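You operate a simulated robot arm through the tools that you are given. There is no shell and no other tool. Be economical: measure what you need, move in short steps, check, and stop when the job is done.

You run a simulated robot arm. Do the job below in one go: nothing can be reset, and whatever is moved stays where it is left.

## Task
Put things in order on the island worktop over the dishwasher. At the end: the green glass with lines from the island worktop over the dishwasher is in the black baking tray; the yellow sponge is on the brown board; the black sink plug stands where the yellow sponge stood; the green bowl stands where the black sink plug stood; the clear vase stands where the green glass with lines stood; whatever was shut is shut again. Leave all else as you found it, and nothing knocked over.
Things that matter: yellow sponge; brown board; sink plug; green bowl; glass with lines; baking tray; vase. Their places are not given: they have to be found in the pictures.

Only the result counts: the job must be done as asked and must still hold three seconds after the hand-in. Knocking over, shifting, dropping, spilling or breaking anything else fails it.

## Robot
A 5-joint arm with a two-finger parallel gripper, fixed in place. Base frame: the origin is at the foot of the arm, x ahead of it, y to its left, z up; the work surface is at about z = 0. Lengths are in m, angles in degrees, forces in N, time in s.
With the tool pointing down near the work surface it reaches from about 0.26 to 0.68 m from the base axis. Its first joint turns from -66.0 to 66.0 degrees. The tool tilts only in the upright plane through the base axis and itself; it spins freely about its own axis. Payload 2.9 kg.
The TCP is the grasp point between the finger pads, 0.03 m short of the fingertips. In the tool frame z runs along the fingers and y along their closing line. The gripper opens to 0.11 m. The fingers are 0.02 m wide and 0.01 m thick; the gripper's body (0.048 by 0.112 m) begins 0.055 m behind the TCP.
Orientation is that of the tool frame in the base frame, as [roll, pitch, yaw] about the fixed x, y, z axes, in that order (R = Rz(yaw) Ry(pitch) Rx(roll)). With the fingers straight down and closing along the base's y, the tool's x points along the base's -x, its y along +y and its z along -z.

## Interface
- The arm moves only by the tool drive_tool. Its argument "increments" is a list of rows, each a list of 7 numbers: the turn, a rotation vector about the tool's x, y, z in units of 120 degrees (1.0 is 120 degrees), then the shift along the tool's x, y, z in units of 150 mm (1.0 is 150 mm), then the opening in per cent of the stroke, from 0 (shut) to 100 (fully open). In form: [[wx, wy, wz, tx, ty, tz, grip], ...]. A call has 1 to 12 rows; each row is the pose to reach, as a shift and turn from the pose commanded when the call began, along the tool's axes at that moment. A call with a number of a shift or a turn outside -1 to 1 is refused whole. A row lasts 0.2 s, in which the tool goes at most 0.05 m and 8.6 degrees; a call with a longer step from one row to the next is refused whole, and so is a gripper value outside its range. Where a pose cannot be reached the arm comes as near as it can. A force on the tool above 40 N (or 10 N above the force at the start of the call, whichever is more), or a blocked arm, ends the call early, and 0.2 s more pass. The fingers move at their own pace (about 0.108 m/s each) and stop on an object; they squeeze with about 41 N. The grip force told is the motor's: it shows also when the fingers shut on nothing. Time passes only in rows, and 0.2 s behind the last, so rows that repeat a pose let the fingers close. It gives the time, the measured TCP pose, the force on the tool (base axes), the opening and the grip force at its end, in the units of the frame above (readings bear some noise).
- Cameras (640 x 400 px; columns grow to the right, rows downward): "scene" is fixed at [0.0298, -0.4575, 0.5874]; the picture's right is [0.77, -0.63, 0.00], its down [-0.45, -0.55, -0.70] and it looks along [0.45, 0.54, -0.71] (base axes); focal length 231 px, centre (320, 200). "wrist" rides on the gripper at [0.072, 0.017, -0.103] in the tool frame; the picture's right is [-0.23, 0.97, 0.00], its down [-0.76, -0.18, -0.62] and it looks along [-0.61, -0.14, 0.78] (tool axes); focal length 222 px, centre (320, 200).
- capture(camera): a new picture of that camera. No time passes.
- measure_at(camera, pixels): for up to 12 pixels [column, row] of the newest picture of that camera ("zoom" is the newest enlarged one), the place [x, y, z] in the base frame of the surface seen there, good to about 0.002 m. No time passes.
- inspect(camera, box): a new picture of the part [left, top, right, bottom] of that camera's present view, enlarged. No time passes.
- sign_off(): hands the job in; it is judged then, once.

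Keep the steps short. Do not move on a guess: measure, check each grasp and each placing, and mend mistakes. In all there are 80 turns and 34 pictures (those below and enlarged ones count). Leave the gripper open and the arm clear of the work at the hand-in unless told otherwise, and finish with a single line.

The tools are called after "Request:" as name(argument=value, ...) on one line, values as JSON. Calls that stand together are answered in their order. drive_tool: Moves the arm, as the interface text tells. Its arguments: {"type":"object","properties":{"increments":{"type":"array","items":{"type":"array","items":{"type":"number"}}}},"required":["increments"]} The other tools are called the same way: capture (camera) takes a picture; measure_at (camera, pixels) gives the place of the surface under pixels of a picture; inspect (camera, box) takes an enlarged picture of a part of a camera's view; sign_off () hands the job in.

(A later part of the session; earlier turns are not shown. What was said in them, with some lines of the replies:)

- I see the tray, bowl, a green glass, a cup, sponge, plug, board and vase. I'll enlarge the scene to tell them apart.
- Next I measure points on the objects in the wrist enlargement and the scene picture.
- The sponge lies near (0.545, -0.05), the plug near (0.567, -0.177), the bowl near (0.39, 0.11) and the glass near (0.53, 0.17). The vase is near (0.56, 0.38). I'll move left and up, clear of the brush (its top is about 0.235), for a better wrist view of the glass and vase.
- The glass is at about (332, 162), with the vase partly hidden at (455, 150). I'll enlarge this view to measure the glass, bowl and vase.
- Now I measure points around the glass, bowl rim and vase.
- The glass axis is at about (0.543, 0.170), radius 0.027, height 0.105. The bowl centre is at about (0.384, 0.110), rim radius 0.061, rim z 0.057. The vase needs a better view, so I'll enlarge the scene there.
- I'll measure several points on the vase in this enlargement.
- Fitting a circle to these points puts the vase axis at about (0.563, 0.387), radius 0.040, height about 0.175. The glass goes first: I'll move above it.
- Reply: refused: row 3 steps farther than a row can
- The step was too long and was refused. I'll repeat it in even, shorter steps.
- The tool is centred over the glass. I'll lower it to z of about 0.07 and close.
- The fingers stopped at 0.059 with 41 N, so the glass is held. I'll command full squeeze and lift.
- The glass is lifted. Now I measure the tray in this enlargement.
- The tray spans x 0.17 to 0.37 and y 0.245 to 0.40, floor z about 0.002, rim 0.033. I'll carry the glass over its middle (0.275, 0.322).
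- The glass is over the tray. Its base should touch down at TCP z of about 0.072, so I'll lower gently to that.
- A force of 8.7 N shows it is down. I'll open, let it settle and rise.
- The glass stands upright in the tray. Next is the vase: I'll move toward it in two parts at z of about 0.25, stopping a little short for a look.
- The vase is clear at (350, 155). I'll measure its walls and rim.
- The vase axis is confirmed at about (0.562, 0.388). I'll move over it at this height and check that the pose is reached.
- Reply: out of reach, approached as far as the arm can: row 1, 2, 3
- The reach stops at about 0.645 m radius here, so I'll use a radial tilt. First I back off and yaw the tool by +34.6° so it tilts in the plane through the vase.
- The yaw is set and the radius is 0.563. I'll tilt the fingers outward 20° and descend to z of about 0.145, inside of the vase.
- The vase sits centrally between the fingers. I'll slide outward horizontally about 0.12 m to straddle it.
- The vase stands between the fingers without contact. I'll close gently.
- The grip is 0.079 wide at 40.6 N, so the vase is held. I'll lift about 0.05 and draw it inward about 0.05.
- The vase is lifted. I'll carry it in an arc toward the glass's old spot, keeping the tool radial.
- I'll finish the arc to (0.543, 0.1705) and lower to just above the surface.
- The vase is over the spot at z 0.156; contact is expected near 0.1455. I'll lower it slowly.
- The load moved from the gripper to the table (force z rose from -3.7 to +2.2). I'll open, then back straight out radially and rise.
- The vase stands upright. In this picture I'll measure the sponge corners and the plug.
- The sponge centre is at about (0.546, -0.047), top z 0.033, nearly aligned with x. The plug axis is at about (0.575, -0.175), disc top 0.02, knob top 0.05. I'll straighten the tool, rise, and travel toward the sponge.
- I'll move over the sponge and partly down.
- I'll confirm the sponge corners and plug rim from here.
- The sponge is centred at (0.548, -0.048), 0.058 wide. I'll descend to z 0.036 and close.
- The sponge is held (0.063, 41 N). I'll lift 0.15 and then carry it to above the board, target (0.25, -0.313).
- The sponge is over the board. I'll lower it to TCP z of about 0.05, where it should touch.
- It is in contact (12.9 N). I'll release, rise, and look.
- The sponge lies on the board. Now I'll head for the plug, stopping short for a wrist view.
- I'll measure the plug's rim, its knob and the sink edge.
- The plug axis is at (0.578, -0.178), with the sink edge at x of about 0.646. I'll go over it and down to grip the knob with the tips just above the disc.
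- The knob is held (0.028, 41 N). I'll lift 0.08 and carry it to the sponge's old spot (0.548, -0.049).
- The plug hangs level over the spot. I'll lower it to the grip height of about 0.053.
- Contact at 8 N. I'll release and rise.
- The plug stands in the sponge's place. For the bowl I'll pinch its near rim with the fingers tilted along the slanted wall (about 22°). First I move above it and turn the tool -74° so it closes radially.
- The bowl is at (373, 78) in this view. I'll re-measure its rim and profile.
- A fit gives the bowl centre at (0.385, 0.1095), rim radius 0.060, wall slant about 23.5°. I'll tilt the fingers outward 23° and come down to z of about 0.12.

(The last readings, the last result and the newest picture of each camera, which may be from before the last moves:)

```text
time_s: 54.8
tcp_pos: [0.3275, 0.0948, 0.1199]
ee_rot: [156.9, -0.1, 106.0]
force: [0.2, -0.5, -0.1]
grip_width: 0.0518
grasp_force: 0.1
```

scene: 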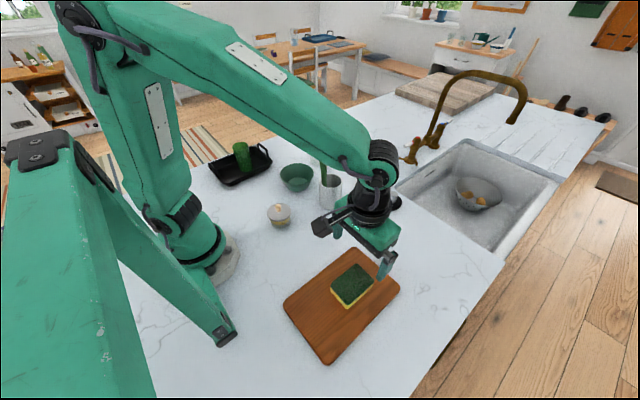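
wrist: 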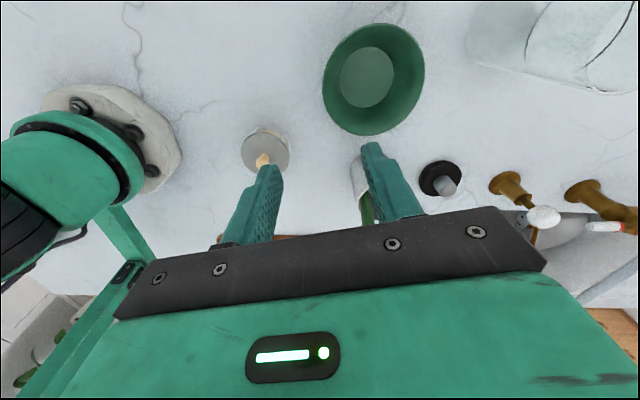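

The pose was reached. I'll descend vertically to z 0.049 so the rim lies between the fingers.

Request:
drive_tool(increments=[[0, 0, 0, -0.01, -0.05, 0.12, 47], [0, 0, 0, -0.01, -0.1, 0.24, 47], [0, 0, 0, -0.01, -0.14, 0.34, 47], [0, 0, 0, -0.01, -0.18, 0.437, 47], [0, 0, 0, -0.01, -0.18, 0.437, 47]])

Request:
capture(camera="wrist")

```text
time_s: 56.0
tcp_pos: [0.3308, 0.0943, 0.0493]
ee_rot: [156.9, 0.0, 105.9]
force: [-0.1, 0.0, 0.9]
grip_width: 0.0517
grasp_force: 0.1
```

```text
7 pictures are left
```

wrist: 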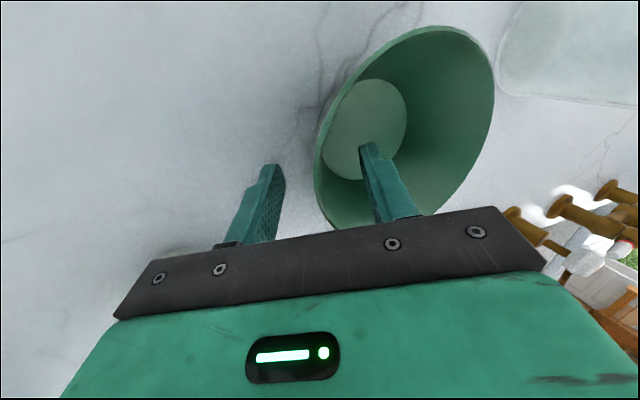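

The near rim is between the fingers, with one finger inside the bowl. I'll close.

Request:
drive_tool(increments=[[0, 0, 0, 0, -0.01, 0, 35], [0, 0, 0, 0, -0.01, 0, 22], [0, 0, 0, 0, -0.01, 0, 10], [0, 0, 0, 0, -0.01, 0, 0], [0, 0, 0, 0, -0.01, 0, 0], [0, 0, 0, 0, -0.01, 0, 0]])

```text
time_s: 57.4
tcp_pos: [0.3304, 0.0939, 0.0499]
ee_rot: [156.8, 0.0, 105.9]
force: [4.1, -0.3, 10.7]
grip_width: 0.0055
grasp_force: 40.9
```

The wall is gripped (0.0055 thick, 41 N). I'll lift 0.06 and check that the bowl hangs level.

Request:
drive_tool(increments=[[0, 0, 0, 0, 0.03, -0.07, 0], [0, 0, 0, 0, 0.08, -0.19, 0], [0, 0, 0, 0, 0.157, -0.368, 0], [0, 0, 0, 0, 0.157, -0.368, 0]])

Request:
inspect(camera="scene", box=[220, 90, 412, 210])

```text
time_s: 58.4
tcp_pos: [0.3298, 0.0937, 0.1095]
ee_rot: [156.9, 0.0, 105.9]
force: [-0.1, 0.1, -2.9]
grip_width: 0.005
grasp_force: 41.8
```

```text
3.33 times, centred on (316, 150) of scene
```

zoom: 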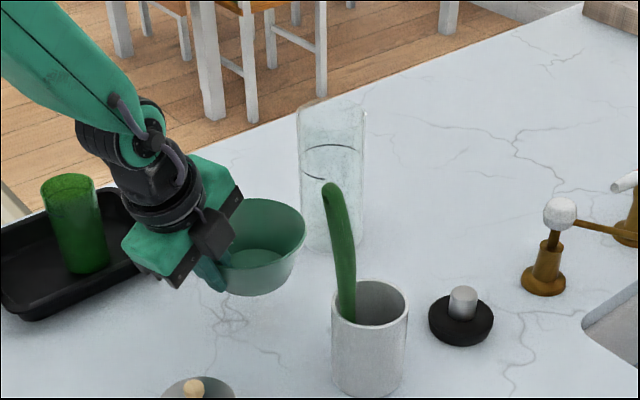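

The bowl hangs nearly level. I'll measure its rim and base to learn the offset from the TCP.

Request:
measure_at(camera="zoom", pixels=[[304, 228], [262, 200], [295, 213], [255, 246], [290, 243], [240, 202], [255, 258], [290, 280], [262, 294], [300, 240], [280, 206], [235, 290]])

```text
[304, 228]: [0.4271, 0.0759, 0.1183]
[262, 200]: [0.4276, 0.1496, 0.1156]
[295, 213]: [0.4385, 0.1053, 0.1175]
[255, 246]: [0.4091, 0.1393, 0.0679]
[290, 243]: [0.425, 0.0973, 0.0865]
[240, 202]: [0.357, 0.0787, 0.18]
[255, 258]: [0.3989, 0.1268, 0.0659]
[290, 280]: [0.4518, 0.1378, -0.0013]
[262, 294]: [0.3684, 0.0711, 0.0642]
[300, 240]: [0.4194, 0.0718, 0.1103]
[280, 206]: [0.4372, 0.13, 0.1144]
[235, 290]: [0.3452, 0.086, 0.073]
```

The bowl is level and the offset to its centre is about 0.0555 radially. I'll raise it well above the brush and vase, and extend a bit.

Request:
drive_tool(increments=[[0, 0, 0, 0, 0.098, -0.23, 0], [0, 0, 0, 0, 0.196, -0.46, 0], [0, 0, 0, 0, 0.294, -0.69, 0], [0, 0, 0, 0, 0.392, -0.92, 0], [0, 0, 0, 0, 0.392, -0.92, 0]])

Request:
drive_tool(increments=[[0, 0, 0, 0, 0.105, -0.245, 0], [0, 0, 0, 0, 0.31, -0.158, 0], [0, 0, 0, 0, 0.514, -0.07, 0], [0, 0, 0, 0, 0.718, 0.016, 0], [0, 0, 0, 0, 0.718, 0.016, 0]])

```text
time_s: 59.6
tcp_pos: [0.3304, 0.0923, 0.2569]
ee_rot: [157.0, 0.1, 105.9]
force: [-0.3, 0.2, -2.9]
grip_width: 0.0052
grasp_force: 40.7
```

```text
time_s: 60.8
tcp_pos: [0.4258, 0.12, 0.2971]
ee_rot: [157.0, 0.1, 105.9]
force: [-0.2, 1.2, -2.4]
grip_width: 0.0053
grasp_force: 40.4
```

The grip is steady at z 0.297. I'll swing clockwise in an arc toward the plug's old spot.

Request:
drive_tool(increments=[[0, -0.0135, 0.0316, -0.235, 0.051, 0.022, 0], [0, -0.027, 0.0633, -0.47, 0.102, 0.043, 0], [0, -0.0404, 0.0949, -0.704, 0.152, 0.065, 0], [0, -0.0539, 0.1265, -0.939, 0.203, 0.0865, 0], [0, -0.0539, 0.1265, -0.939, 0.203, 0.0865, 0]])

Request:
drive_tool(increments=[[0, -0.0121, 0.0285, -0.234, 0.043, 0.018, 0], [0, -0.0243, 0.057, -0.468, 0.085, 0.036, 0], [0, -0.0364, 0.0854, -0.701, 0.128, 0.0545, 0], [0, -0.0485, 0.1139, -0.935, 0.1705, 0.0727, 0], [0, -0.0485, 0.1139, -0.935, 0.1705, 0.0727, 0]])

```text
time_s: 62.0
tcp_pos: [0.4942, -0.006, 0.298]
ee_rot: [157.0, 0.0, 89.4]
force: [-0.1, -0.4, -2.3]
grip_width: 0.0052
grasp_force: 41.1
```

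```text
time_s: 63.2
tcp_pos: [0.5222, -0.1441, 0.2977]
ee_rot: [156.9, 0.0, 74.6]
force: [0.1, 0.5, -2.9]
grip_width: 0.0055
grasp_force: 40.7
```

I'll finish the swing to (0.525, -0.162) and lower 0.15.

Request:
drive_tool(increments=[[0, -0.0056, 0.013, -0.109, 0.045, 0.019, 0], [0, -0.0056, 0.013, -0.109, 0.045, 0.019, 0], [0, -0.0056, 0.013, -0.109, -0.053, 0.249, 0], [0, -0.0056, 0.013, -0.109, -0.151, 0.479, 0], [0, -0.0056, 0.013, -0.109, -0.249, 0.709, 0], [0, -0.0056, 0.013, -0.109, -0.347, 0.939, 0], [0, -0.0056, 0.013, -0.109, -0.347, 0.939, 0]])

Request:
inspect(camera="scene", box=[300, 110, 460, 240])

```text
time_s: 64.8
tcp_pos: [0.5255, -0.1623, 0.1474]
ee_rot: [156.9, 0.1, 72.9]
force: [-0.1, 0.8, -3.0]
grip_width: 0.0052
grasp_force: 41.1
```

```text
3.08 times, centred on (380, 175) of scene
```

zoom: 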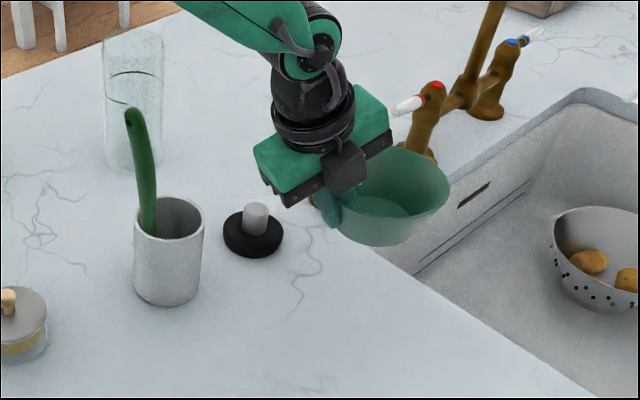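

I'll measure the hanging bowl's rim and base to verify where it will land.

Request:
measure_at(camera="zoom", pixels=[[447, 186], [430, 165], [400, 152], [440, 205], [420, 212], [390, 217], [380, 245], [410, 238], [355, 225], [400, 205], [437, 170], [365, 240]])

```text
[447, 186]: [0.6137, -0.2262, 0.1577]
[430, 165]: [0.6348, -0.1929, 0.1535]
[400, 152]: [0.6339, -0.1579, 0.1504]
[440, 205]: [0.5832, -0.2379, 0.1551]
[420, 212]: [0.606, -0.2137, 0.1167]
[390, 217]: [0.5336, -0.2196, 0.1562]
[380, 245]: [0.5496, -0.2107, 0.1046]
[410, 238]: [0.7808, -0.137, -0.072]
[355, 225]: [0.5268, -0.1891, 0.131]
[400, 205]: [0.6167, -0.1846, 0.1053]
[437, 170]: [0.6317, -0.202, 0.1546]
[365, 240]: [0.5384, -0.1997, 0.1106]
```

The fitted rim centre is (0.578, -0.178), exactly the plug's old place. I'll lower it slowly to the grip height of about 0.05.

Request:
drive_tool(increments=[[0, 0, 0, 0, -0.078, 0.184, 0], [0, 0, 0, 0, -0.157, 0.368, 0], [0, 0, 0, 0, -0.214, 0.503, 0], [0, 0, 0, 0, -0.236, 0.552, 0], [0, 0, 0, 0, -0.247, 0.58, 0], [0, 0, 0, 0, -0.253, 0.593, 0], [0, 0, 0, 0, -0.253, 0.593, 0]])

```text
time_s: 66.4
tcp_pos: [0.5241, -0.1637, 0.0493]
ee_rot: [157.0, 0.2, 72.9]
force: [-0.4, 0.1, -2.8]
grip_width: 0.0049
grasp_force: 41.4
```

No contact yet (force z -2.8). I'll lower a few more millimetres.

Request:
drive_tool(increments=[[0, 0, 0, 0, -0.0026, 0.0061, 0], [0, 0, 0, 0, -0.0052, 0.0123, 0], [0, 0, 0, 0, -0.0052, 0.0123, 0]])

```text
time_s: 67.2
tcp_pos: [0.5253, -0.1627, 0.0505]
ee_rot: [156.8, 0.1, 72.9]
force: [-3.1, 2.1, 5.1]
grip_width: 0.005
grasp_force: 40.7
```

Contact (5 N). I'll open moderately, then withdraw along the finger axis.

Request:
drive_tool(increments=[[0, 0, 0, 0, 0, 0, 15], [0, 0, 0, 0, 0, 0, 30], [0, 0, 0, 0, 0, 0, 38], [0, 0, 0, 0, 0, 0, 38], [0, 0, 0, 0, 0, -0.15, 38], [0, 0, 0, 0, 0, -0.4, 38], [0, 0, 0, 0, 0, -0.7, 38], [0, 0, 0, 0, 0, -1, 38]])

Request:
drive_tool(increments=[[0.064, 0, 0, 0, 0.05, -0.15, 60], [0.128, 0, 0, 0, 0.1, -0.3, 80], [0.192, 0, 0, 0, 0.15, -0.45, 100], [0.192, 0, 0, 0, 0.15, -0.45, 100]])

Request:
capture(camera="scene")

Request:
inspect(camera="scene", box=[220, 90, 444, 230])

```text
time_s: 69.0
tcp_pos: [0.4683, -0.1457, 0.1887]
ee_rot: [157.2, 0.1, 72.8]
force: [-0.2, 0.7, -0.6]
grip_width: 0.0417
grasp_force: 0.0
```

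```text
time_s: 70.0
tcp_pos: [0.4641, -0.1438, 0.2594]
ee_rot: [-179.8, 0.1, 72.9]
force: [-0.9, 0.4, 0.2]
grip_width: 0.1101
grasp_force: 0.0
```

```text
4 pictures are left
```

scene: 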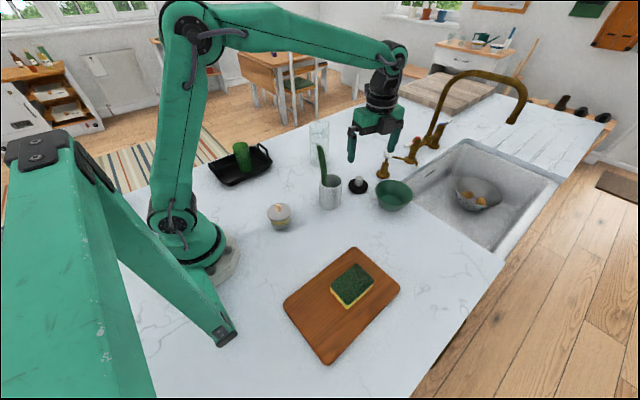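

```text
2.86 times, centred on (332, 160) of scene
```

zoom: 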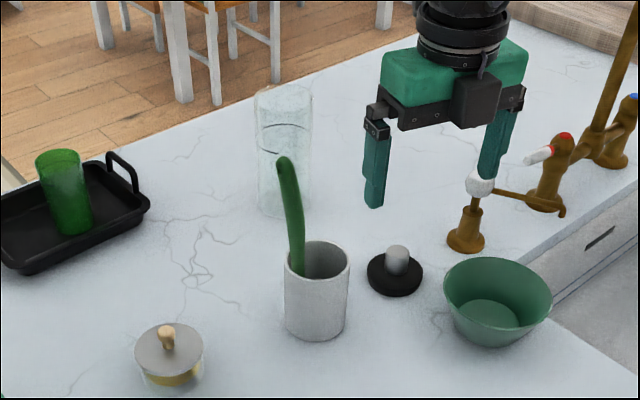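

Everything stands where asked. As a last check I'll measure the bowl, plug and sponge positions.

Request:
measure_at(camera="zoom", pixels=[[445, 280], [551, 295], [490, 259], [500, 325], [490, 312], [398, 250], [368, 272], [422, 275], [393, 296], [530, 268], [460, 264], [490, 345]])

```text
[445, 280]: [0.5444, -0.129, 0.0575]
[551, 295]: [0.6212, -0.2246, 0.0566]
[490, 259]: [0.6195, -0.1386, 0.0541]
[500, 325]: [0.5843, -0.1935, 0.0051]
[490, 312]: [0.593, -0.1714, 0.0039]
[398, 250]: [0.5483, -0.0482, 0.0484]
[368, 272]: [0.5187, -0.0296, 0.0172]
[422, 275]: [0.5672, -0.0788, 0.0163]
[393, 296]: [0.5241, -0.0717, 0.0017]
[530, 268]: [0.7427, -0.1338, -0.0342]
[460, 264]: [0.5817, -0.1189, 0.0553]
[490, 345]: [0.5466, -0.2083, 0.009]
```

The bowl is level, centred near (0.58, -0.178), and the plug is at (0.548, -0.049). The gripper is open and clear at z 0.26, so I'm handing in.

Request:
sign_off()

```text
The job is handed in.
```

The job is handed in: the green glass is in the baking tray, the sponge is on the board, and the plug, bowl and vase stand in their asked places, with nothing else moved or knocked over in the final pictures.
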